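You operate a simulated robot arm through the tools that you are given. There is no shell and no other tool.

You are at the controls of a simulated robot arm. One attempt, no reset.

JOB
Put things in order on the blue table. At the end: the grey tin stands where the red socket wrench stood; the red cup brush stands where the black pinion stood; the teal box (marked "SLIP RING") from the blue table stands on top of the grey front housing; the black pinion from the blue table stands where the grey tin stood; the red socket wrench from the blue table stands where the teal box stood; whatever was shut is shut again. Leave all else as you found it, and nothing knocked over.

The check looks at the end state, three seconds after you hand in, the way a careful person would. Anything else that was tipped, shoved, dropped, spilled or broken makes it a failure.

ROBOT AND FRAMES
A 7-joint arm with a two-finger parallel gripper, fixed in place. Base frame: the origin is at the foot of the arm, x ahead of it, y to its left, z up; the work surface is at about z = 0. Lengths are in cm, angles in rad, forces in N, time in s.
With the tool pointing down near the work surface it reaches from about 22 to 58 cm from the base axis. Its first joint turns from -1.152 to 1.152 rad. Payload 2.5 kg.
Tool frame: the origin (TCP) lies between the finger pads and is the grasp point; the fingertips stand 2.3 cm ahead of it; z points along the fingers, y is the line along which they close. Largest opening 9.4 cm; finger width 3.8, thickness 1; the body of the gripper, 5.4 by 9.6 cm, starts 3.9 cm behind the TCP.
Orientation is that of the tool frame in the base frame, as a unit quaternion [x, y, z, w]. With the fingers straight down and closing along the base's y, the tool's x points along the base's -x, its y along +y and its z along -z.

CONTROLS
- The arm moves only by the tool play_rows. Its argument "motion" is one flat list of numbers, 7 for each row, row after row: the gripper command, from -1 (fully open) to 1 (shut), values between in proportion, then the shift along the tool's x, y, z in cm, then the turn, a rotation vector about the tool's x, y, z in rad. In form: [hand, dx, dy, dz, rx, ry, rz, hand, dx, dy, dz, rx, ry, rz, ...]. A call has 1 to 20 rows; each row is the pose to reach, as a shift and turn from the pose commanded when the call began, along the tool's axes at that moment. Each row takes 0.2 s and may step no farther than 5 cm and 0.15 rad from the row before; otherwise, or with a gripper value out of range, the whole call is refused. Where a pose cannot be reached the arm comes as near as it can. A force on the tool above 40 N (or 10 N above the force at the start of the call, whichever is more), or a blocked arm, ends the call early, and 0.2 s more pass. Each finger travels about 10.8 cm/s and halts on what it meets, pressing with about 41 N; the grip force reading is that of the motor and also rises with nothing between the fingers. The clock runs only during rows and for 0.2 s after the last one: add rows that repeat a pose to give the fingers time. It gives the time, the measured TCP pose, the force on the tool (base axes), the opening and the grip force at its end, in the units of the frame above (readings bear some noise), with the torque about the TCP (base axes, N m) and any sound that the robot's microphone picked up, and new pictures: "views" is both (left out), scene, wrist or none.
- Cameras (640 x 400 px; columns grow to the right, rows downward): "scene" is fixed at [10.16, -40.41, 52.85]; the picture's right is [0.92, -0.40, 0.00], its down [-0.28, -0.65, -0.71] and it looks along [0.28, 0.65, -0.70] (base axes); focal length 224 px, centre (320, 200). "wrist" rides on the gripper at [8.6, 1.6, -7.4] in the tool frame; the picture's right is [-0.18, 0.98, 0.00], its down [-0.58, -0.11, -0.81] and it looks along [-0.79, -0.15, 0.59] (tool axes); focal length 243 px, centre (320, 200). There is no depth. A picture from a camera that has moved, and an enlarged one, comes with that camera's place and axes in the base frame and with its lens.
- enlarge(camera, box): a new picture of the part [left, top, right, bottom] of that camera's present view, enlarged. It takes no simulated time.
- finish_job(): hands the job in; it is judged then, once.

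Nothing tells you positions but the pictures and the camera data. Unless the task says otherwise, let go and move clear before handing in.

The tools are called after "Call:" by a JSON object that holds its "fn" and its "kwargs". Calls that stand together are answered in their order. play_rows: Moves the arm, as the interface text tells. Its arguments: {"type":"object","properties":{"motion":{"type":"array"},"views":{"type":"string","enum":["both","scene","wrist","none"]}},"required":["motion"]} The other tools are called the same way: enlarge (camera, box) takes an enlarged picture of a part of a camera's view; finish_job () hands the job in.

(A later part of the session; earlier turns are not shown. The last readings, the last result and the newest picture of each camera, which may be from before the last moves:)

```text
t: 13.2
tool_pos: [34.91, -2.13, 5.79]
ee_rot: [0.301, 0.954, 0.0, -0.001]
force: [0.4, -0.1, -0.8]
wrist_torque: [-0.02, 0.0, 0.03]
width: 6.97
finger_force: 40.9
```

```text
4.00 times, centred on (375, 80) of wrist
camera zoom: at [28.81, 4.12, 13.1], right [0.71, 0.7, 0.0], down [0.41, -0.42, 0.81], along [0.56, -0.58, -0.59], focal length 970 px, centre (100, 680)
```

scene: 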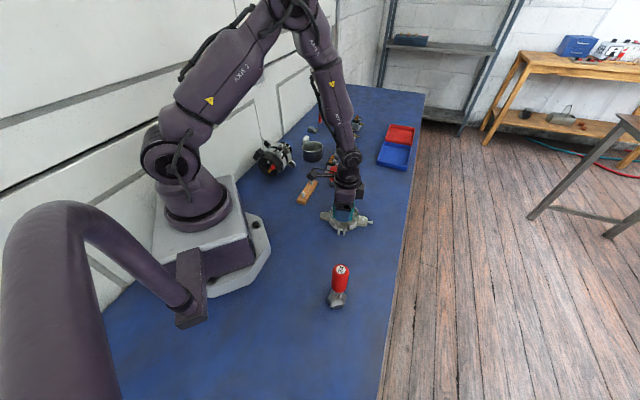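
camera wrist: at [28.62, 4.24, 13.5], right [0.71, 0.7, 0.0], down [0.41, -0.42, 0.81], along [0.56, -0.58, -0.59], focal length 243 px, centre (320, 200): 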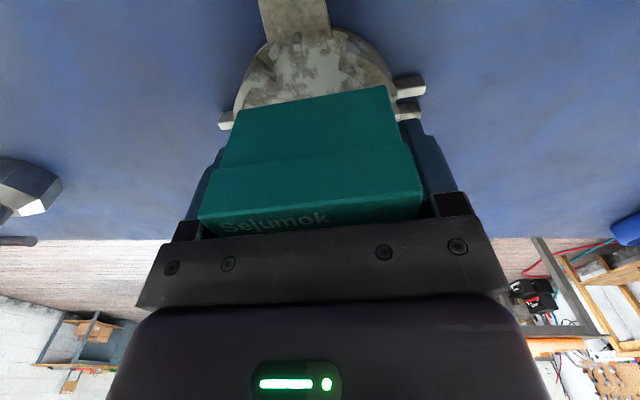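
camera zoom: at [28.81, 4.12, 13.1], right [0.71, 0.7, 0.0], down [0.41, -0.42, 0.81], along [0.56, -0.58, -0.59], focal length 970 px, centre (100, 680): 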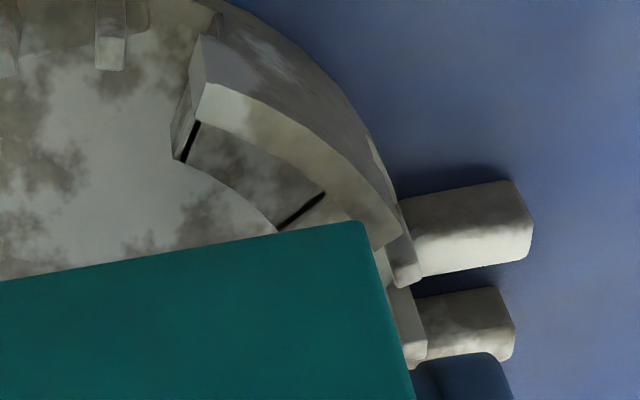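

The wall tops are at about z=2.0, with outer radius about 4.4 cm, and the housing centre is about 0.25 cm off in tool -y. I correct that, lower by most of the gap and look again.

Call:
{"fn": "play_rows", "kwargs": {"motion": [1, 0.05, -0.25, 0, 0, 0, 0, 1, 0.05, -0.25, 0.3, 0, 0, 0, 1, 0.05, -0.25, 0.7, 0, 0, 0, 1, 0.05, -0.25, 0.7, 0, 0, 0, 1, 0.05, -0.25, 0.7, 0, 0, 0], "views": "none"}}

Call:
{"fn": "enlarge", "kwargs": {"camera": "scene", "box": [325, 206, 365, 234]}}

Call:
{"fn": "enlarge", "kwargs": {"camera": "wrist", "box": [220, 50, 290, 130]}}

Call:
{"fn": "enlarge", "kwargs": {"camera": "wrist", "box": [330, 30, 420, 130]}}

```text
t: 14.4
tool_pos: [34.64, -2.3, 5.17]
ee_rot: [0.301, 0.954, 0.0, 0.0]
force: [-8.9, 1.1, 26.6]
wrist_torque: [-0.26, 0.06, -0.14]
width: 6.97
finger_force: 40.9
```

```text
14.29 times, centred on (345, 220) of scene
camera zoom: at [10.15, -40.41, 52.85], right [0.92, -0.4, 0.0], down [-0.28, -0.65, -0.71], along [0.28, 0.65, -0.7], focal length 3195 px, centre (-37, -86)
```

zoom: 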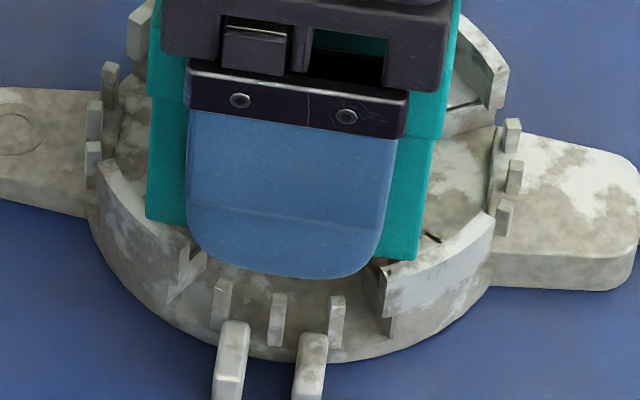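

```text
5.00 times, centred on (255, 90) of wrist
camera zoom: at [28.59, 3.95, 12.42], right [0.71, 0.7, 0.0], down [0.41, -0.42, 0.81], along [0.56, -0.58, -0.59], focal length 1213 px, centre (645, 750)
```

zoom: 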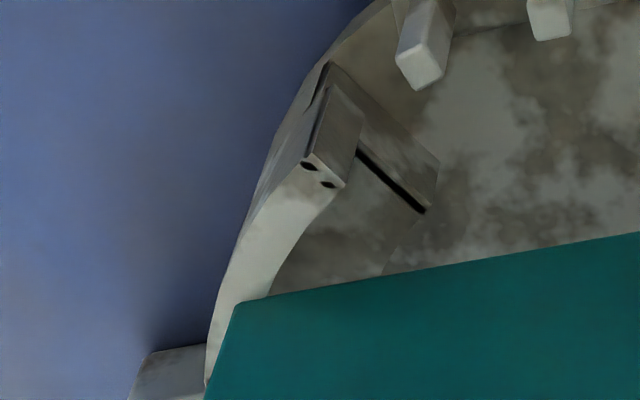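

```text
4.00 times, centred on (375, 80) of wrist
camera zoom: at [28.59, 3.95, 12.42], right [0.71, 0.7, 0.0], down [0.41, -0.42, 0.81], along [0.56, -0.58, -0.59], focal length 970 px, centre (100, 680)
```

zoom: 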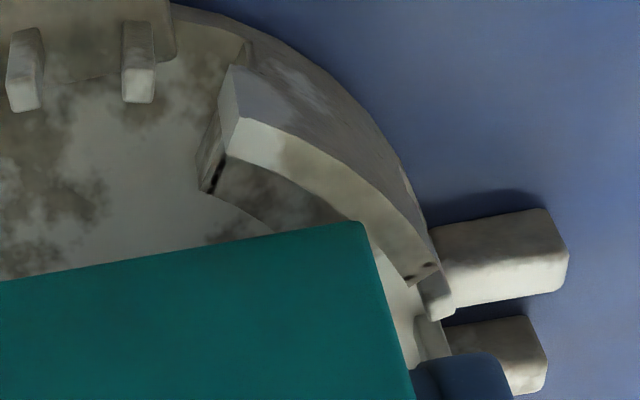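

Contact: the box bottom is on the wall tops at about z=2.5, with the corners overlapping the walls, the tool +y side a bit less. I raise slightly, shift 0.1 toward +y, set it down gently again and check.

Call:
{"fn": "play_rows", "kwargs": {"motion": [1, 0, 0, -0.3, 0, 0, 0, 1, 0, 0.1, -0.3, 0, 0, 0, 1, 0, 0.1, -0.3, 0, 0, 0, 1, 0, 0.1, -0.15, 0, 0, 0, 1, 0, 0.1, -0.06, 0, 0, 0, 1, 0, 0.1, -0.06, 0, 0, 0], "views": "none"}}

Call:
{"fn": "enlarge", "kwargs": {"camera": "scene", "box": [325, 206, 365, 234]}}

Call:
{"fn": "enlarge", "kwargs": {"camera": "wrist", "box": [220, 50, 290, 130]}}

Call:
{"fn": "enlarge", "kwargs": {"camera": "wrist", "box": [330, 30, 420, 130]}}

```text
t: 15.8
tool_pos: [34.6, -2.2, 5.2]
ee_rot: [0.301, 0.954, 0.001, 0.0]
force: [0.1, 0.0, -2.2]
wrist_torque: [0.0, -0.02, -0.01]
width: 6.96
finger_force: 41.1
```

```text
14.29 times, centred on (345, 220) of scene
camera zoom: at [10.16, -40.41, 52.85], right [0.92, -0.4, 0.0], down [-0.28, -0.65, -0.71], along [0.28, 0.65, -0.7], focal length 3195 px, centre (-37, -86)
```

zoom: 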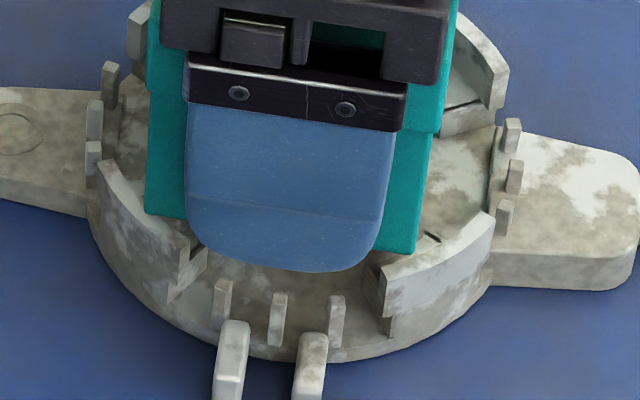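

```text
5.00 times, centred on (255, 90) of wrist
camera zoom: at [28.62, 4.07, 12.47], right [0.71, 0.7, 0.0], down [0.41, -0.42, 0.81], along [0.56, -0.58, -0.59], focal length 1213 px, centre (645, 750)
```

zoom: 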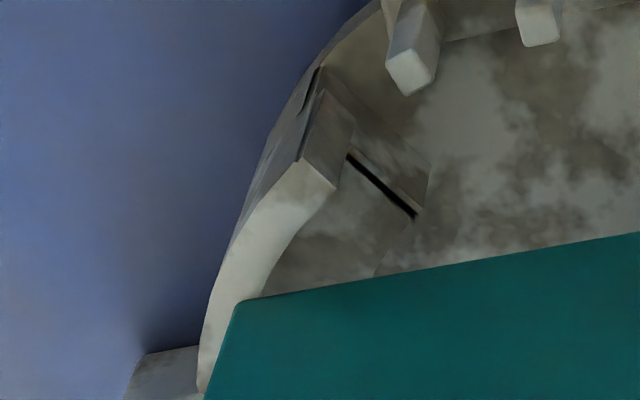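

```text
4.00 times, centred on (375, 80) of wrist
camera zoom: at [28.62, 4.07, 12.47], right [0.71, 0.7, 0.0], down [0.41, -0.42, 0.81], along [0.56, -0.58, -0.59], focal length 970 px, centre (100, 680)
```

zoom: 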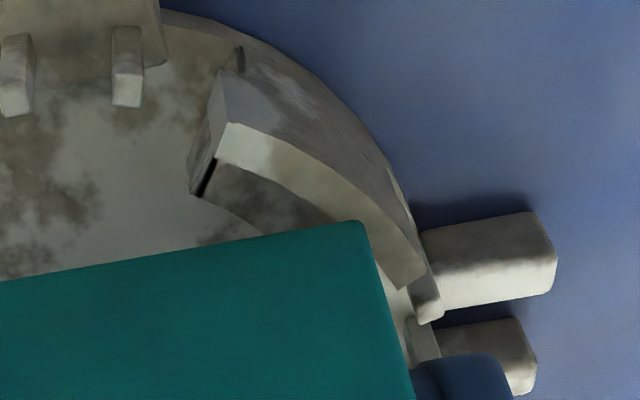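

Both near corners now sit in the middle of the wall tops and both front corners too. I lower a hair, open the fingers and look before rising.

Call:
{"fn": "play_rows", "kwargs": {"motion": [1, 0, 0, 0.07, 0, 0, 0, 1, 0, 0, 0.07, 0, 0, 0, 0.3, 0, 0, 0.07, 0, 0, 0, 0, 0, 0, 0.07, 0, 0, 0, -0.7, 0, 0, 0.07, 0, 0, 0, -0.7, 0, 0, 0.07, 0, 0, 0]}}

Call:
{"fn": "enlarge", "kwargs": {"camera": "scene", "box": [320, 195, 375, 235]}}

Call:
{"fn": "enlarge", "kwargs": {"camera": "wrist", "box": [200, 30, 440, 240]}}

```text
t: 17.2
tool_pos: [34.63, -2.24, 5.05]
ee_rot: [0.302, 0.953, 0.0, -0.001]
force: [0.5, -0.1, 0.2]
wrist_torque: [0.01, 0.0, -0.05]
width: 7.99
finger_force: 0.0
camera wrist: at [28.65, 4.05, 12.35], right [0.71, 0.7, 0.0], down [0.41, -0.42, 0.81], along [0.56, -0.58, -0.59], focal length 243 px, centre (320, 200)
```

scene: 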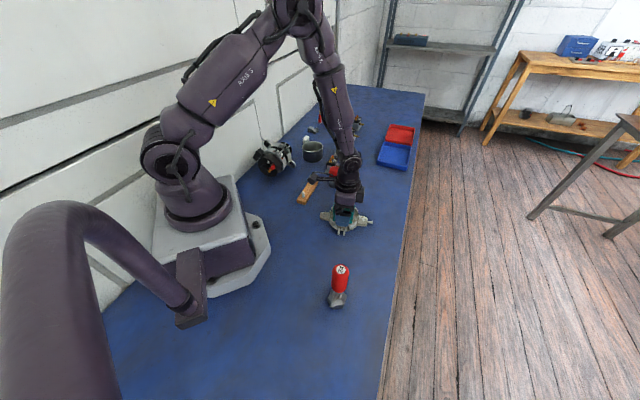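
wrist: 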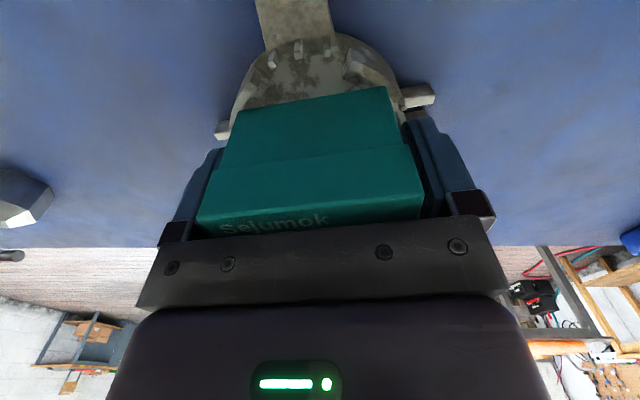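

```text
10.00 times, centred on (348, 215) of scene
camera zoom: at [10.16, -40.41, 52.85], right [0.92, -0.4, 0.0], down [-0.28, -0.65, -0.71], along [0.28, 0.65, -0.7], focal length 2236 px, centre (45, 50)
```

zoom: 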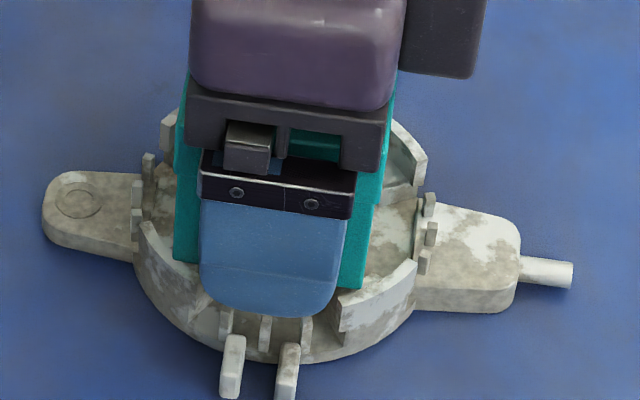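

```text
1.90 times, centred on (320, 135) of wrist
camera zoom: at [28.65, 4.05, 12.35], right [0.71, 0.7, 0.0], down [0.41, -0.42, 0.81], along [0.56, -0.58, -0.59], focal length 462 px, centre (320, 324)
```

zoom: 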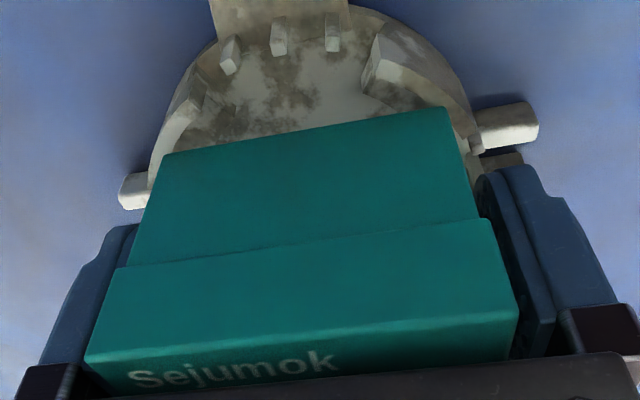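

The box stays level on the housing, released. I rise straight up and check.

Call:
{"fn": "play_rows", "kwargs": {"motion": [-0.75, 0, 0, -1, 0, 0, 0, -0.75, 0, 0, -3, 0, 0, 0, -0.75, 0, 0, -6, 0, 0, 0, -0.75, 0, 0, -10, 0, 0, 0, -0.75, 0, 0, -14, 0, 0, 0, -0.75, 0, 0, -14, 0, 0, 0]}}

Call:
{"fn": "enlarge", "kwargs": {"camera": "scene", "box": [310, 180, 390, 240]}}

Call:
{"fn": "enlarge", "kwargs": {"camera": "wrist", "box": [230, 0, 420, 125]}}

```text
t: 18.6
tool_pos: [34.74, -2.09, 19.21]
ee_rot: [0.301, 0.954, 0.0, -0.001]
force: [0.6, 0.2, -0.7]
wrist_torque: [-0.03, -0.01, -0.01]
width: 8.24
finger_force: 0.0
camera wrist: at [28.68, 4.15, 26.44], right [0.71, 0.7, 0.0], down [0.41, -0.42, 0.81], along [0.56, -0.58, -0.59], focal length 243 px, centre (320, 200)
```

scene: 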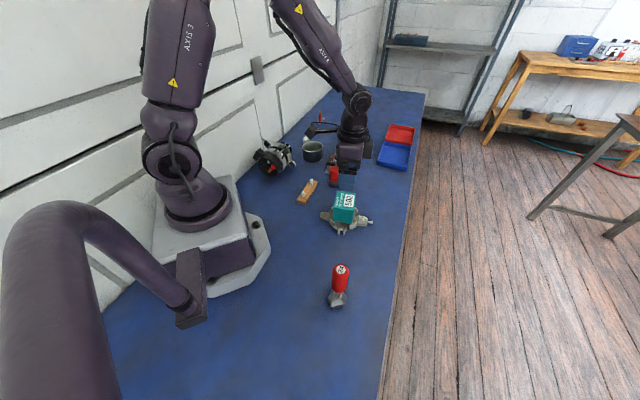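
wrist: 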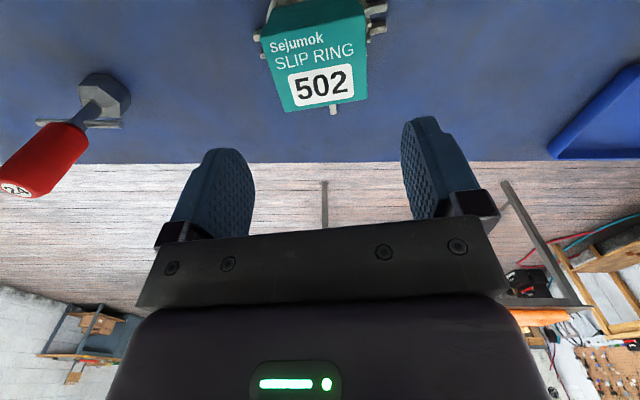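

```text
6.67 times, centred on (350, 210) of scene
camera zoom: at [10.16, -40.41, 52.85], right [0.92, -0.4, 0.0], down [-0.28, -0.65, -0.71], along [0.28, 0.65, -0.7], focal length 1491 px, centre (120, 133)
```

zoom: 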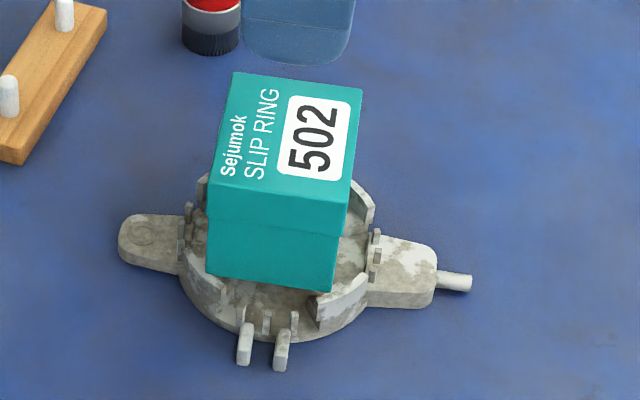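

```text
3.20 times, centred on (325, 62) of wrist
camera zoom: at [28.68, 4.15, 26.44], right [0.71, 0.7, 0.0], down [0.41, -0.42, 0.81], along [0.56, -0.58, -0.59], focal length 776 px, centre (304, 640)
```

zoom: 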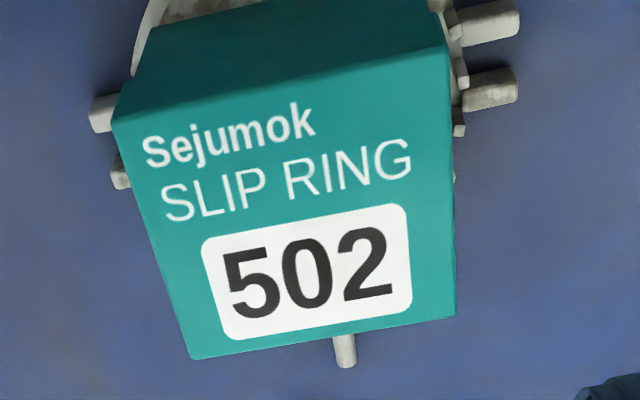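

The teal box stands level on the housing. Next is the wrench: I move above it at about (21.3,-24.1) for a close look.

Call:
{"fn": "play_rows", "kwargs": {"motion": [-1, -0.28, -4.2, -1.5, 0, 0, 0, -1, -0.56, -8.5, -3, 0, 0, 0, -1, -0.84, -12.8, -4.5, 0, 0, 0, -1, -1.1, -17.1, -5, 0, 0, 0, -1, -1.4, -21.4, -5, 0, 0, 0, -1, -1.67, -25.6, -5, 0, 0, 0, -1, -1.67, -25.6, -5, 0, 0, 0, -1, -1.67, -25.6, -5, 0, 0, 0]}}

Call:
{"fn": "enlarge", "kwargs": {"camera": "wrist", "box": [240, 0, 440, 160]}}

Call:
{"fn": "enlarge", "kwargs": {"camera": "scene", "box": [300, 230, 380, 320]}}

```text
t: 20.4
tool_pos: [21.39, -24.11, 24.03]
ee_rot: [0.301, 0.954, 0.0, -0.001]
force: [0.1, -1.1, 0.2]
wrist_torque: [-0.01, -0.02, -0.04]
width: 9.39
finger_force: 0.0
camera wrist: at [15.28, -17.81, 31.41], right [0.71, 0.7, 0.0], down [0.41, -0.42, 0.81], along [0.56, -0.58, -0.59], focal length 243 px, centre (320, 200)
```

scene: 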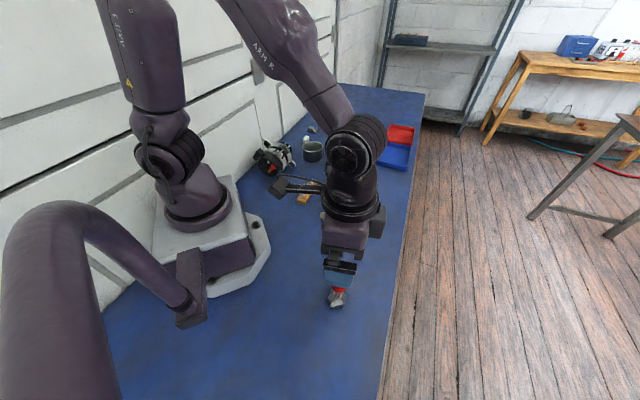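
wrist: 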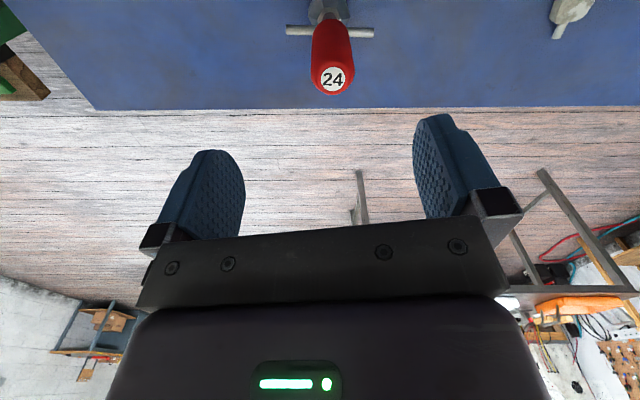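

```text
2.50 times, centred on (340, 80) of wrist
camera zoom: at [15.28, -17.81, 31.41], right [0.71, 0.7, 0.0], down [0.41, -0.42, 0.81], along [0.56, -0.58, -0.59], focal length 606 px, centre (270, 500)
```

zoom: 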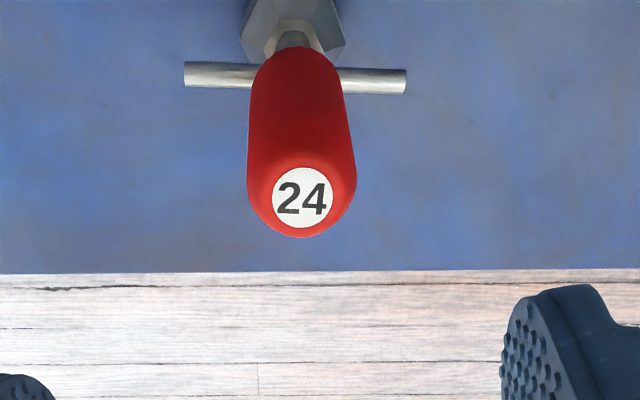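

```text
4.44 times, centred on (340, 275) of scene
camera zoom: at [10.16, -40.41, 52.85], right [0.92, -0.4, 0.0], down [-0.28, -0.65, -0.71], along [0.28, 0.65, -0.7], focal length 994 px, centre (231, -133)
```

zoom: 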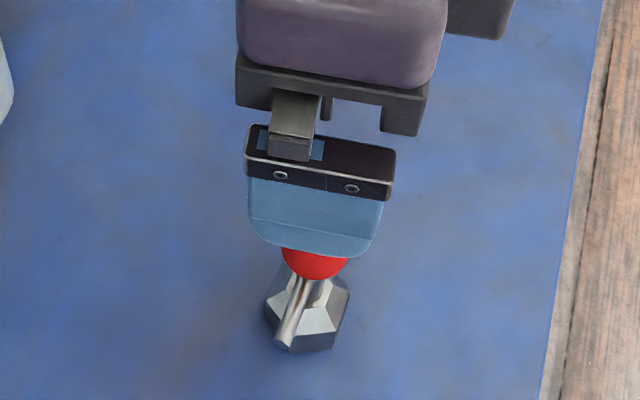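

The wrench's handle axis is about 0.95 cm toward tool +y; consistent heights give about 14.9 cm tall at (21.9,-23.3). I shift and come down to just above its top, then recheck.

Call:
{"fn": "play_rows", "kwargs": {"motion": [-1, 0, 0.95, 0, 0, 0, 0, -1, 0, 0.95, 2.5, 0, 0, 0, -1, 0, 0.95, 5.5, 0, 0, 0, -1, 0, 0.95, 5.5, 0, 0, 0, -1, 0, 0.95, 5.5, 0, 0, 0]}}

Call:
{"fn": "enlarge", "kwargs": {"camera": "wrist", "box": [220, 0, 420, 160]}}

```text
t: 21.6
tool_pos: [21.95, -23.34, 18.53]
ee_rot: [0.301, 0.954, 0.0, -0.001]
force: [0.2, -1.6, 0.2]
wrist_torque: [-0.01, -0.03, 0.02]
width: 9.41
finger_force: 0.0
camera wrist: at [15.84, -17.14, 25.83], right [0.71, 0.7, 0.0], down [0.41, -0.42, 0.81], along [0.56, -0.58, -0.59], focal length 243 px, centre (320, 200)
```

scene: 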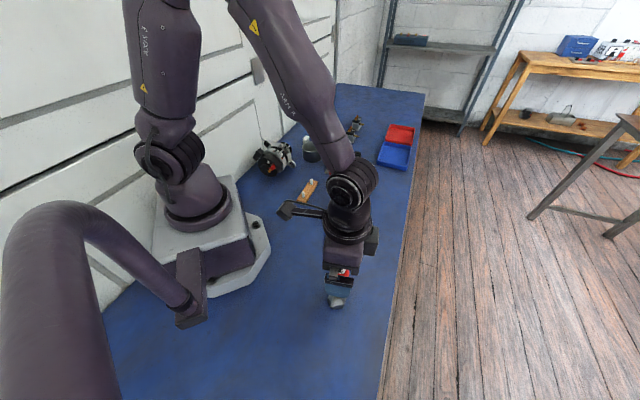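
wrist: 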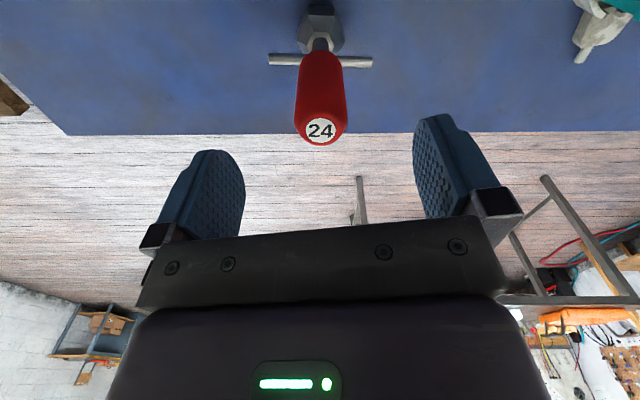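

```text
2.50 times, centred on (320, 80) of wrist
camera zoom: at [15.84, -17.14, 25.83], right [0.71, 0.7, 0.0], down [0.41, -0.42, 0.81], along [0.56, -0.58, -0.59], focal length 606 px, centre (320, 500)
```

zoom: 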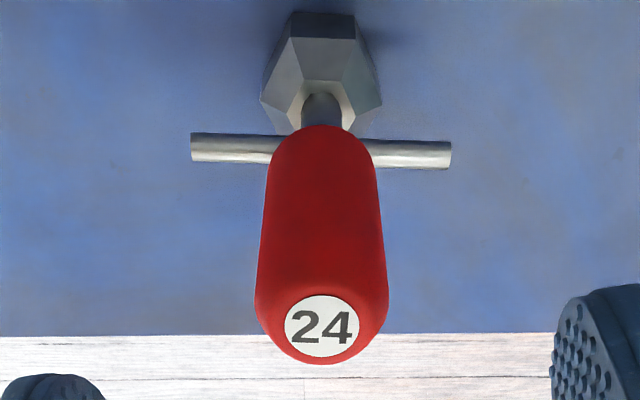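

The wrench is centred between the fingers. I descend to grip the handle at z about 11.8 and close.

Call:
{"fn": "play_rows", "kwargs": {"motion": [-1, 0.1, 0, 2.5, 0, 0, 0, -1, 0.1, 0, 5, 0, 0, 0, -1, 0.1, 0, 6.6, 0, 0, 0, -1, 0.1, 0, 6.6, 0, 0, 0, 0, 0.1, 0, 6.6, 0, 0, 0, 0.5, 0.1, 0, 6.6, 0, 0, 0, 1, 0.1, 0, 6.6, 0, 0, 0, 1, 0.1, 0, 6.6, 0, 0, 0, 1, 0.1, 0, 6.6, 0, 0, 0]}}

Call:
{"fn": "enlarge", "kwargs": {"camera": "wrist", "box": [200, 0, 440, 240]}}

Call:
{"fn": "enlarge", "kwargs": {"camera": "scene", "box": [300, 250, 380, 320]}}

```text
t: 23.6
tool_pos: [21.97, -23.1, 11.98]
ee_rot: [0.301, 0.954, 0.0, 0.0]
force: [0.8, 0.7, -0.2]
wrist_torque: [-0.02, -0.01, -0.01]
width: 3.08
finger_force: 41.1
camera wrist: at [15.89, -16.94, 19.27], right [0.71, 0.7, 0.0], down [0.41, -0.42, 0.81], along [0.56, -0.58, -0.59], focal length 243 px, centre (320, 200)
```

scene: 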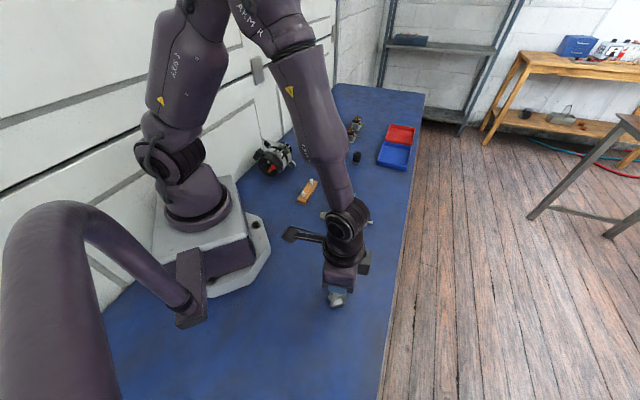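
wrist: 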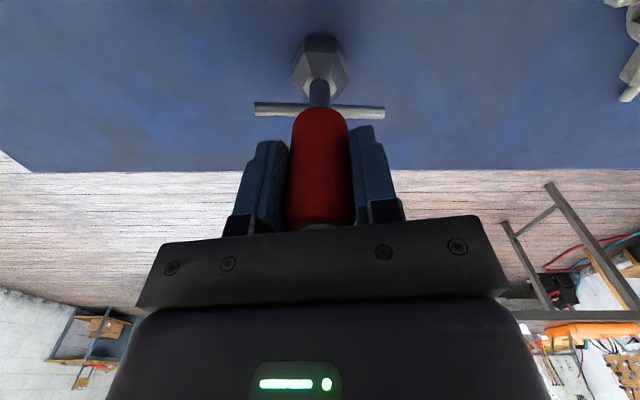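

```text
1.67 times, centred on (320, 120) of wrist
camera zoom: at [15.89, -16.94, 19.27], right [0.71, 0.7, 0.0], down [0.41, -0.42, 0.81], along [0.56, -0.58, -0.59], focal length 404 px, centre (320, 333)
```

zoom: 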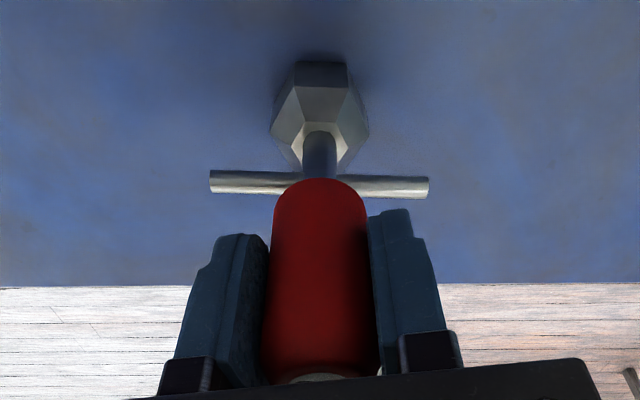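

```text
5.71 times, centred on (340, 285) of scene
camera zoom: at [10.16, -40.41, 52.85], right [0.92, -0.4, 0.0], down [-0.28, -0.65, -0.71], along [0.28, 0.65, -0.7], focal length 1278 px, centre (206, -286)
```

zoom: 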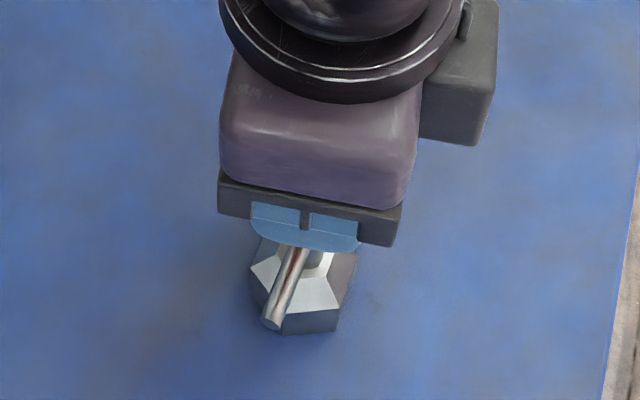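

The wrench is held firmly upright at (21.9,-23.2). I lift it 4 cm and carry it around the outside of the housing to above the teal box's old spot (54.6, 9.15).

Call:
{"fn": "play_rows", "kwargs": {"motion": [1, 0, 0, -2, 0, 0, 0, 1, 0, 0, -4, 0, 0, 0, 1, -2.47, 3.19, -4, 0, 0, 0, 1, -4.93, 6.39, -4, 0, 0, 0, 1, -7.4, 9.58, -4, 0, 0, 0, 1, -9.86, 12.77, -4, 0, 0, 0, 1, -12.33, 15.97, -4, 0, 0, 0, 1, -14.79, 19.16, -4, 0, 0, 0, 1, -14.89, 23.2, -4, 0, 0, 0, 1, -14.99, 27.24, -4, 0, 0, 0, 1, -15.08, 31.27, -4, 0, 0, 0, 1, -15.18, 35.31, -4, 0, 0, 0, 1, -13.43, 37.8, -4, 0, 0, 0, 1, -11.69, 40.28, -4, 0, 0, 0, 1, -9.94, 42.77, -4, 0, 0, 0, 1, -8.19, 45.25, -4, 0, 0, 0, 1, -8.19, 45.25, -4, 0, 0, 0, 1, -8.19, 45.25, -4, 0, 0, 0]}}

Call:
{"fn": "enlarge", "kwargs": {"camera": "scene", "box": [310, 130, 430, 250]}}

```text
t: 27.4
tool_pos: [54.37, 9.16, 15.85]
ee_rot: [0.301, 0.954, 0.0, 0.0]
force: [0.0, 0.2, -2.6]
wrist_torque: [0.01, 0.01, -0.04]
width: 3.09
finger_force: 41.0
camera wrist: at [48.39, 15.31, 23.15], right [0.71, 0.7, 0.0], down [0.41, -0.42, 0.81], along [0.56, -0.58, -0.59], focal length 243 px, centre (320, 200)
```

scene: 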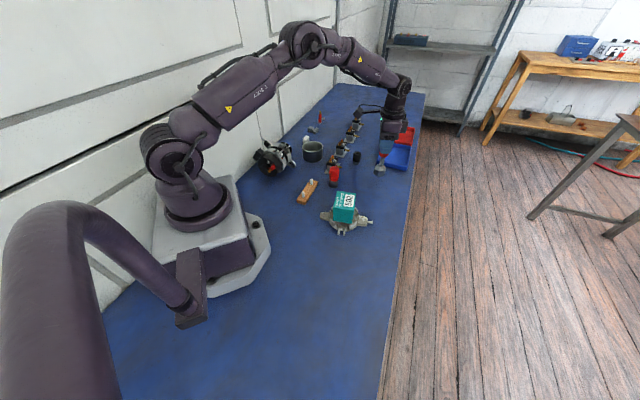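
wrist: 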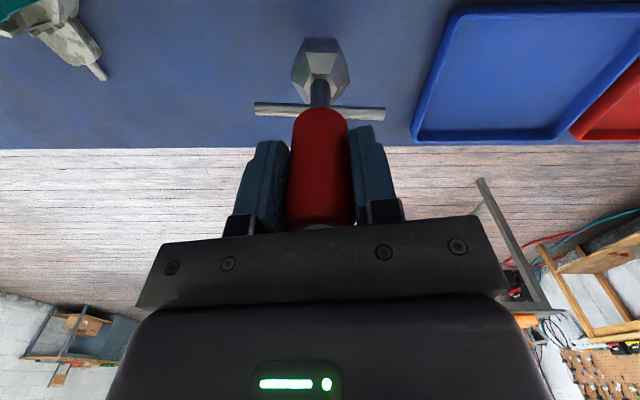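

```text
3.33 times, centred on (370, 190) of scene
camera zoom: at [10.16, -40.41, 52.85], right [0.92, -0.4, 0.0], down [-0.28, -0.65, -0.71], along [0.28, 0.65, -0.7], focal length 745 px, centre (153, 233)
```

zoom: 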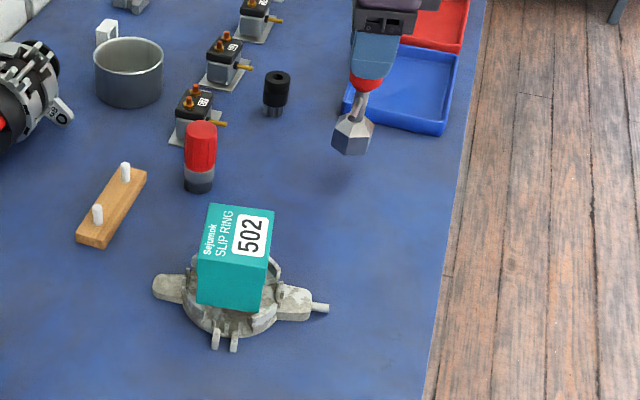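

At the spot. I lower the wrench to the table (just shy of original grip height), then open.

Call:
{"fn": "play_rows", "kwargs": {"motion": [1, -0.1, 0.07, 1.5, 0, 0, 0, 1, -0.1, 0.07, 3, 0, 0, 0, 1, -0.1, 0.07, 3.7, 0, 0, 0, 1, -0.1, 0.07, 3.95, 0, 0, 0, 1, -0.1, 0.07, 3.95, 0, 0, 0, 1, -0.1, 0.07, 3.95, 0, 0, 0]}}

Call:
{"fn": "enlarge", "kwargs": {"camera": "scene", "box": [350, 140, 410, 190]}}

```text
t: 28.8
tool_pos: [54.61, 9.1, 11.9]
ee_rot: [0.301, 0.954, 0.0, 0.0]
force: [0.2, 0.4, -2.0]
wrist_torque: [0.01, 0.01, 0.01]
width: 3.06
finger_force: 40.8
camera wrist: at [48.6, 15.32, 19.29], right [0.71, 0.7, 0.0], down [0.41, -0.42, 0.81], along [0.56, -0.58, -0.59], focal length 243 px, centre (320, 200)
```

scene: 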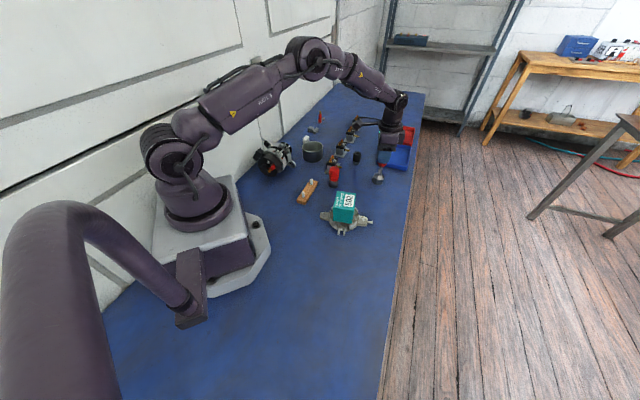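
wrist: 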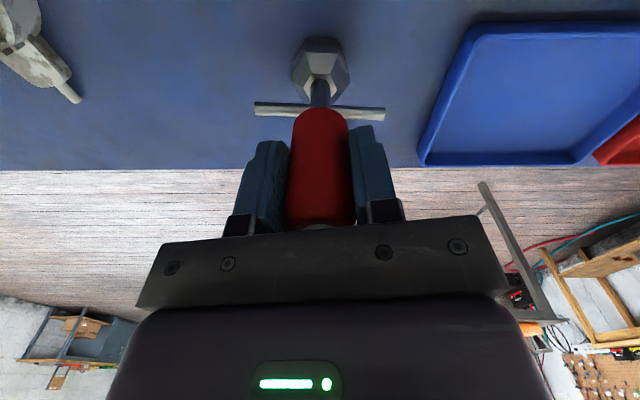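

```text
8.00 times, centred on (380, 165) of scene
camera zoom: at [10.16, -40.41, 52.85], right [0.92, -0.4, 0.0], down [-0.28, -0.65, -0.71], along [0.28, 0.65, -0.7], focal length 1789 px, centre (-160, 480)
```

zoom: 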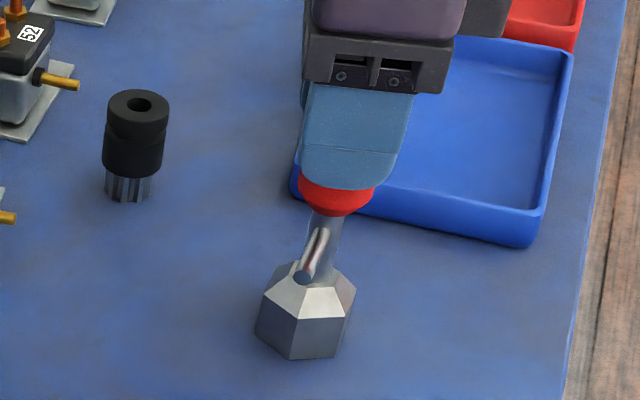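

Still hanging slightly; I lower a touch more until contact shows.

Call:
{"fn": "play_rows", "kwargs": {"motion": [1, 0, 0, 0.08, 0, 0, 0, 1, 0, 0, 0.12, 0, 0, 0, 1, 0, 0, 0.12, 0, 0, 0], "views": "none"}}

```text
t: 29.6
tool_pos: [54.62, 9.19, 11.78]
ee_rot: [0.302, 0.953, 0.001, 0.001]
force: [-1.9, 1.0, 0.9]
wrist_torque: [0.01, 0.11, 0.02]
width: 3.1
finger_force: 41.0
```

It touches the table. I open and rise straight up.

Call:
{"fn": "play_rows", "kwargs": {"motion": [0.3, 0, 0, 0, 0, 0, 0, 0, 0, 0, 0, 0, 0, 0, -0.5, 0, 0, 0, 0, 0, 0, -1, 0, 0, -0.5, 0, 0, 0, -1, 0, 0, -2, 0, 0, 0, -1, 0, 0, -5, 0, 0, 0, -1, 0, 0, -8, 0, 0, 0, -1, 0, 0, -8, 0, 0, 0]}}

Call:
{"fn": "enlarge", "kwargs": {"camera": "scene", "box": [350, 130, 420, 200]}}

Call:
{"fn": "enlarge", "kwargs": {"camera": "wrist", "box": [220, 0, 420, 160]}}

```text
t: 31.4
tool_pos: [54.54, 9.16, 19.9]
ee_rot: [0.301, 0.954, -0.001, 0.0]
force: [0.1, -0.4, 1.2]
wrist_torque: [0.0, 0.0, -0.04]
width: 9.4
finger_force: 0.0
camera wrist: at [48.51, 15.28, 27.24], right [0.71, 0.7, 0.0], down [0.41, -0.42, 0.81], along [0.56, -0.58, -0.59], focal length 243 px, centre (320, 200)
```

scene: 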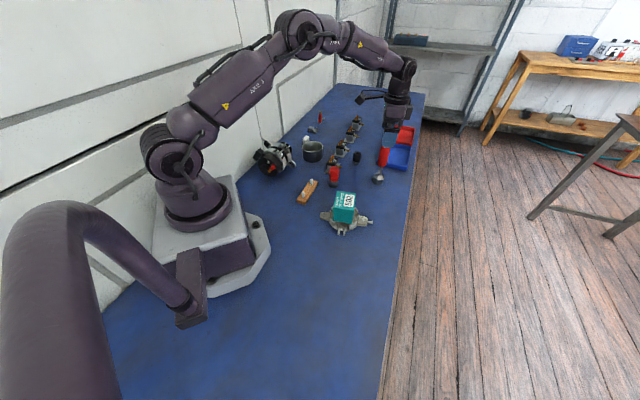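
wrist: 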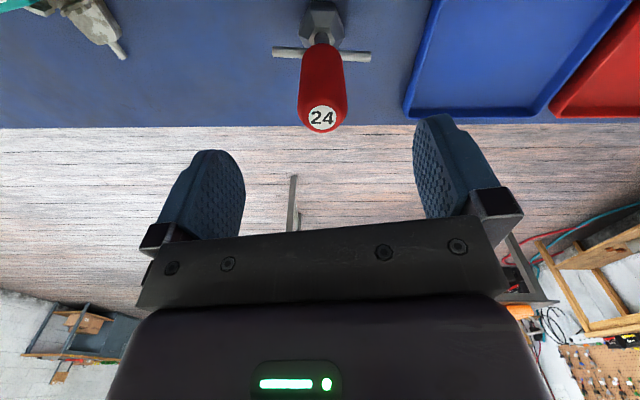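

```text
5.71 times, centred on (385, 165) of scene
camera zoom: at [10.16, -40.41, 52.85], right [0.92, -0.4, 0.0], down [-0.28, -0.65, -0.71], along [0.28, 0.65, -0.7], focal length 1278 px, centre (-51, 400)
```

zoom: 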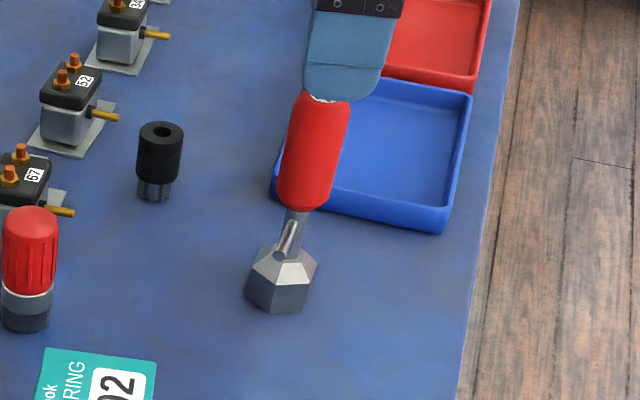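

```text
2.50 times, centred on (320, 80) of wrist
camera zoom: at [48.51, 15.28, 27.24], right [0.71, 0.7, 0.0], down [0.41, -0.42, 0.81], along [0.56, -0.58, -0.59], focal length 606 px, centre (320, 500)
```

zoom: 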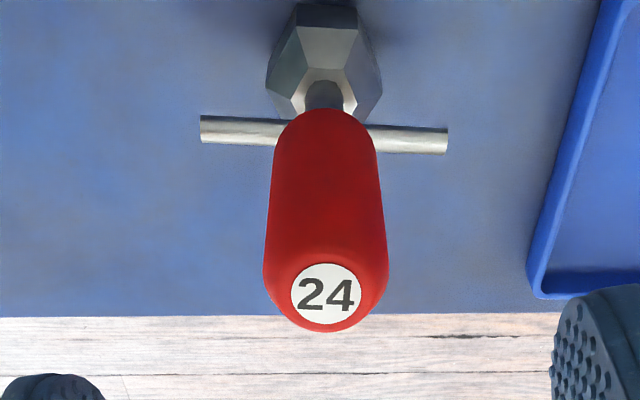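

The wrench stands where the box stood. Next the tin: I move above its far rim (around (41.5,35.6)), turning the closing axis toward the radial direction, and look.

Call:
{"fn": "play_rows", "kwargs": {"motion": [-1, 3.22, 1.78, 0, 0, 0, 0.03, -1, 6.45, 3.55, 0, 0, 0, 0.06, -1, 9.67, 5.33, 0, 0, 0, 0.09, -1, 12.9, 7.1, 0, 0, 0, 0.12, -1, 16.1, 8.88, 0, 0, 0, 0.15, -1, 19.35, 10.65, 0, 0, 0, 0.18, -1, 22.6, 12.4, 0, 0, 0, 0.21, -1, 25.8, 14.2, 0, 0, 0, 0.24, -1, 25.8, 14.2, 0, 0, 0, 0.24, -1, 25.8, 14.2, 0, 0, 0, 0.24]}}

Call:
{"fn": "enlarge", "kwargs": {"camera": "wrist", "box": [180, 0, 440, 160]}}

Call:
{"fn": "enlarge", "kwargs": {"camera": "scene", "box": [270, 90, 370, 180]}}

```text
t: 33.6
tool_pos: [41.43, 35.55, 19.96]
ee_rot: [0.413, 0.911, 0.0, -0.001]
force: [0.2, 0.2, 0.2]
wrist_torque: [-0.01, 0.01, 0.0]
width: 9.39
finger_force: 0.0
camera wrist: at [37.1, 43.02, 27.29], right [0.86, 0.51, 0.0], down [0.3, -0.51, 0.81], along [0.41, -0.69, -0.59], focal length 243 px, centre (320, 200)
```

scene: 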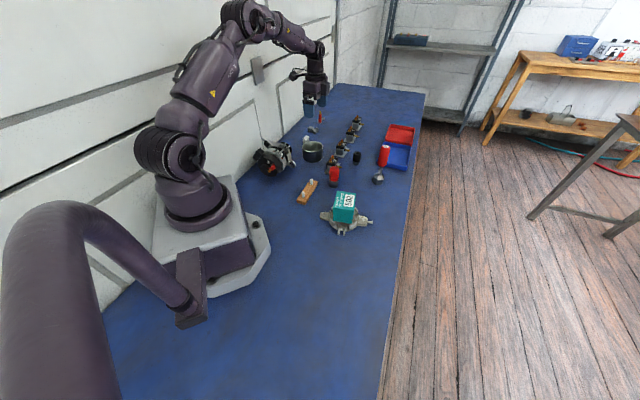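
wrist: 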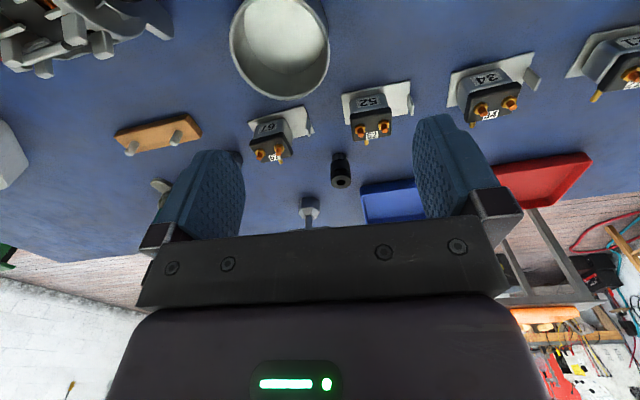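

```text
2.46 times, centred on (310, 80) of wrist
camera zoom: at [37.1, 43.02, 27.29], right [0.86, 0.51, 0.0], down [0.3, -0.51, 0.81], along [0.41, -0.69, -0.59], focal length 597 px, centre (345, 495)
```

zoom: 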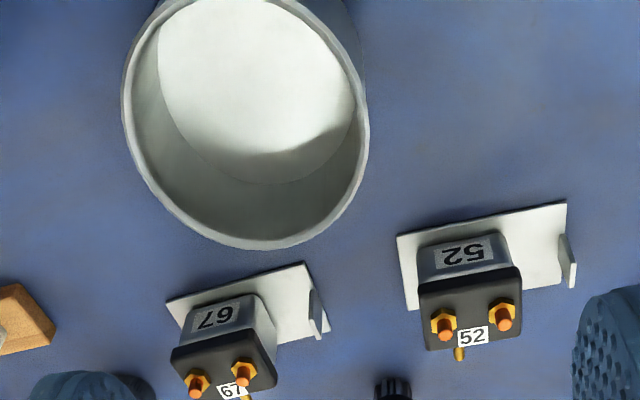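

```text
4.44 times, centred on (320, 135) of scene
camera zoom: at [10.16, -40.41, 52.85], right [0.92, -0.4, 0.0], down [-0.28, -0.65, -0.71], along [0.28, 0.65, -0.7], focal length 994 px, centre (320, 489)
```

zoom: 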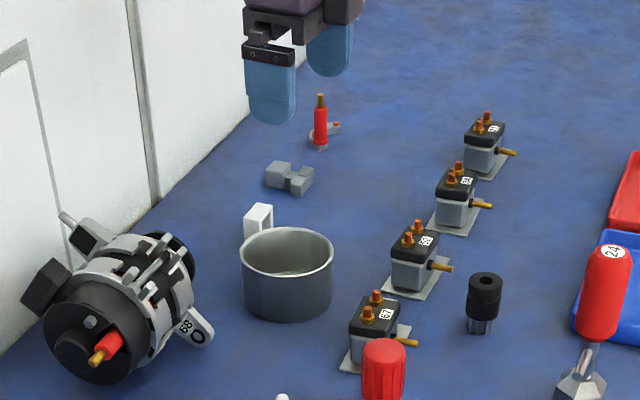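

The tin's centre comes out at about (38.9,33.15), radius 4.2. I'll pinch its far wall: shift slightly, narrow the opening to 5 cm, come down to z about 9 and verify.

Call:
{"fn": "play_rows", "kwargs": {"motion": [-0.1, -0.15, 0.46, 1, 0, 0, 0, -0.1, -0.15, 0.46, 4.5, 0, 0, 0, -0.1, -0.15, 0.46, 8.5, 0, 0, 0, -0.1, -0.15, 0.46, 11, 0, 0, 0, -0.1, -0.15, 0.46, 11, 0, 0, 0, -0.1, -0.15, 0.46, 11, 0, 0, 0]}}

Call:
{"fn": "enlarge", "kwargs": {"camera": "wrist", "box": [160, 0, 480, 220]}}

Call:
{"fn": "enlarge", "kwargs": {"camera": "scene", "box": [275, 110, 355, 175]}}

```text
t: 35.0
tool_pos: [42.07, 35.82, 9.11]
ee_rot: [0.412, 0.911, 0.0, 0.0]
force: [0.0, -0.3, 0.2]
wrist_torque: [0.03, -0.01, 0.0]
width: 5.17
finger_force: 0.1
camera wrist: at [37.76, 43.3, 16.37], right [0.86, 0.51, 0.0], down [0.3, -0.51, 0.81], along [0.41, -0.69, -0.59], focal length 243 px, centre (320, 200)
```

scene: 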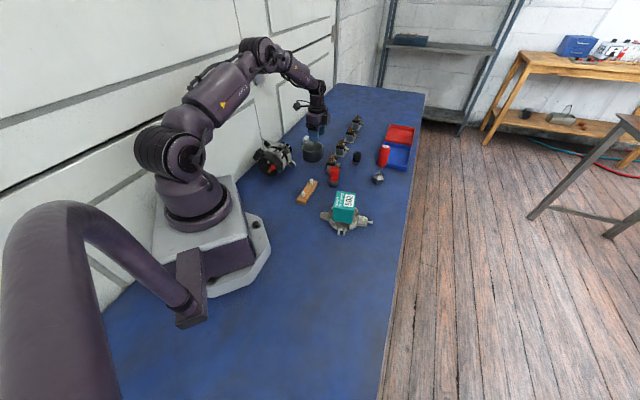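
wrist: 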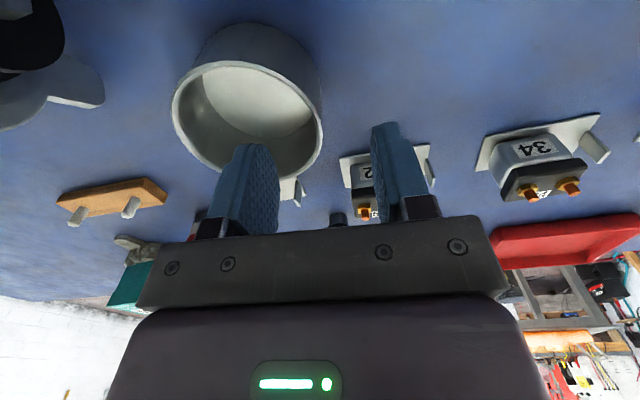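

```text
1.82 times, centred on (320, 110) of wrist
camera zoom: at [37.76, 43.3, 16.37], right [0.86, 0.51, 0.0], down [0.3, -0.51, 0.81], along [0.41, -0.69, -0.59], focal length 441 px, centre (320, 364)
```

zoom: 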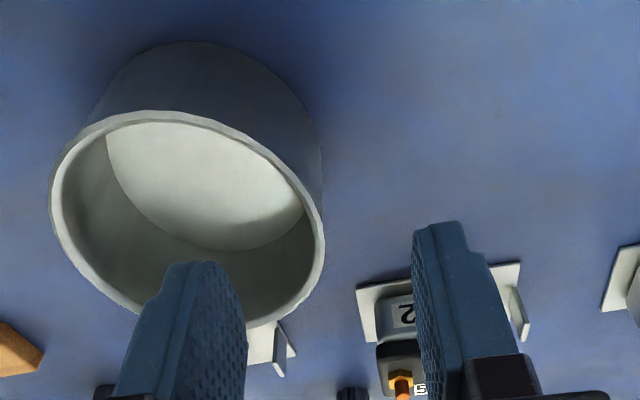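

```text
6.15 times, centred on (315, 142) of scene
camera zoom: at [10.16, -40.41, 52.85], right [0.92, -0.4, 0.0], down [-0.28, -0.65, -0.71], along [0.28, 0.65, -0.7], focal length 1376 px, centre (351, 554)
```

zoom: 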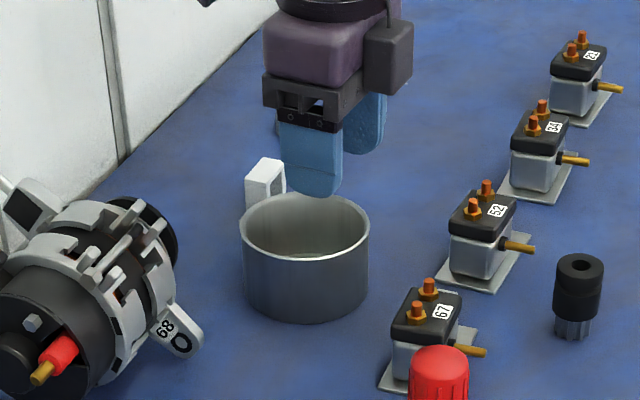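

Rim re-measured: centre 4.13 cm from the TCP, so I shift back 0.2, descend so one finger is inside and one outside, and check before closing.

Call:
{"fn": "play_rows", "kwargs": {"motion": [-0.1, 0.1, -0.2, 1, 0, 0, 0, -0.1, 0.1, -0.2, 3, 0, 0, 0, -0.1, 0.1, -0.2, 4.5, 0, 0, 0, -0.1, 0.1, -0.2, 5.5, 0, 0, 0, -0.1, 0.1, -0.2, 5.5, 0, 0, 0]}}

Call:
{"fn": "enlarge", "kwargs": {"camera": "wrist", "box": [160, 0, 480, 220]}}

```text
t: 36.2
tool_pos: [41.85, 35.67, 3.43]
ee_rot: [0.412, 0.911, 0.0, 0.0]
force: [0.2, 0.8, 0.2]
wrist_torque: [-0.01, -0.02, -0.01]
width: 5.18
finger_force: 0.1
camera wrist: at [37.57, 43.17, 10.79], right [0.86, 0.51, 0.0], down [0.3, -0.51, 0.81], along [0.41, -0.69, -0.59], focal length 243 px, centre (320, 200)
```

scene: 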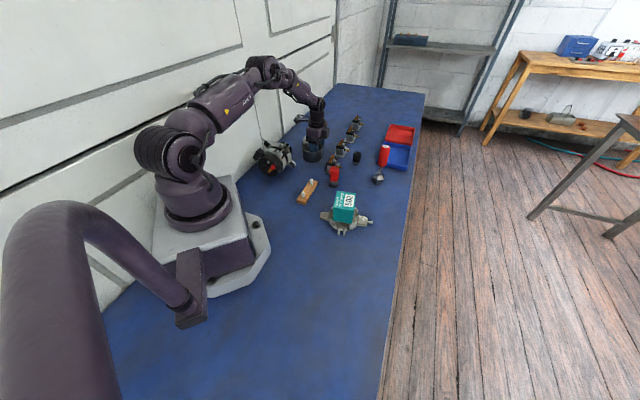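
wrist: 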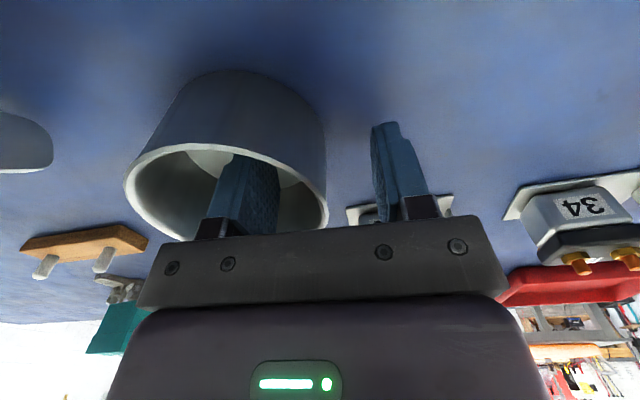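

```text
1.82 times, centred on (320, 110) of wrist
camera zoom: at [37.57, 43.17, 10.79], right [0.86, 0.51, 0.0], down [0.3, -0.51, 0.81], along [0.41, -0.69, -0.59], focal length 441 px, centre (320, 364)
```

zoom: 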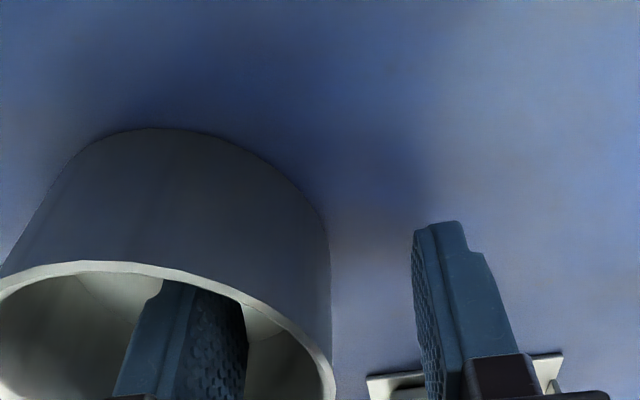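

One finger is inside and one outside. Closing on the wall.

Call:
{"fn": "play_rows", "kwargs": {"motion": [0.3, 0, 0, 0, 0, 0, 0, 0.7, 0, 0, 0, 0, 0, 0, 1, 0, 0, 0, 0, 0, 0, 1, 0, 0, 0, 0, 0, 0, 1, 0, 0, 0, 0, 0, 0]}}

Call:
{"fn": "enlarge", "kwargs": {"camera": "wrist", "box": [100, 0, 480, 240]}}

Call:
{"fn": "enlarge", "kwargs": {"camera": "scene", "box": [275, 110, 355, 175]}}

```text
t: 37.4
tool_pos: [41.88, 35.68, 3.58]
ee_rot: [0.412, 0.911, 0.0, 0.0]
force: [-2.5, -1.6, 9.1]
wrist_torque: [-0.6, 0.64, -0.05]
width: 0.99
finger_force: 41.3
camera wrist: at [37.56, 43.18, 10.85], right [0.86, 0.51, 0.0], down [0.3, -0.51, 0.81], along [0.41, -0.69, -0.59], focal length 243 px, centre (320, 200)
```

scene: 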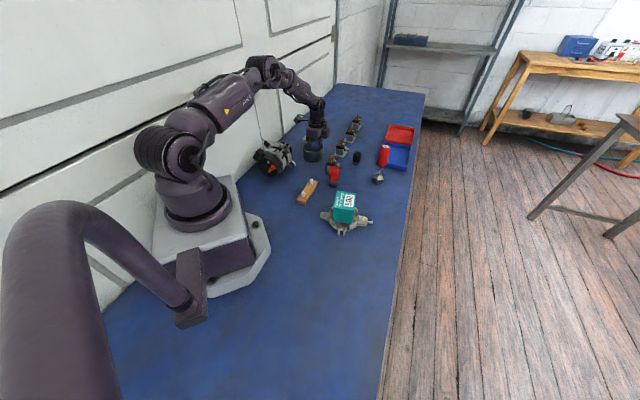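
wrist: 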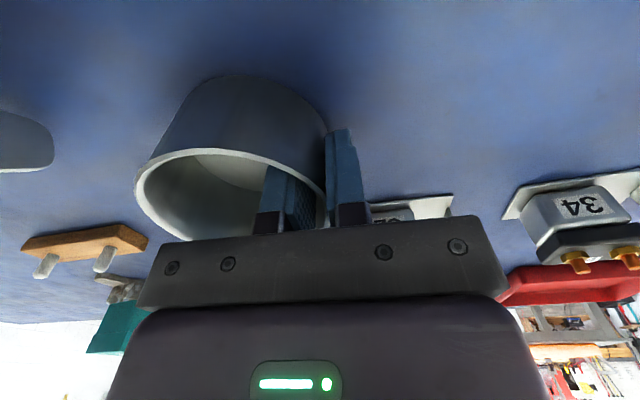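

```text
1.67 times, centred on (290, 120) of wrist
camera zoom: at [37.56, 43.18, 10.85], right [0.86, 0.51, 0.0], down [0.3, -0.51, 0.81], along [0.41, -0.69, -0.59], focal length 404 px, centre (370, 333)
```

zoom: 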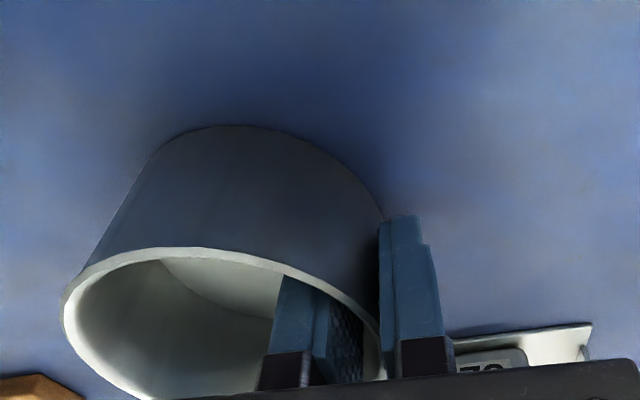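

```text
6.15 times, centred on (315, 142) of scene
camera zoom: at [10.15, -40.41, 52.85], right [0.92, -0.4, 0.0], down [-0.28, -0.65, -0.71], along [0.28, 0.65, -0.7], focal length 1376 px, centre (351, 554)
```

zoom: 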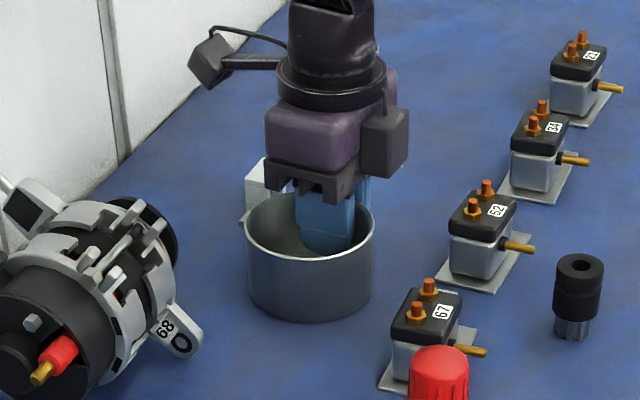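

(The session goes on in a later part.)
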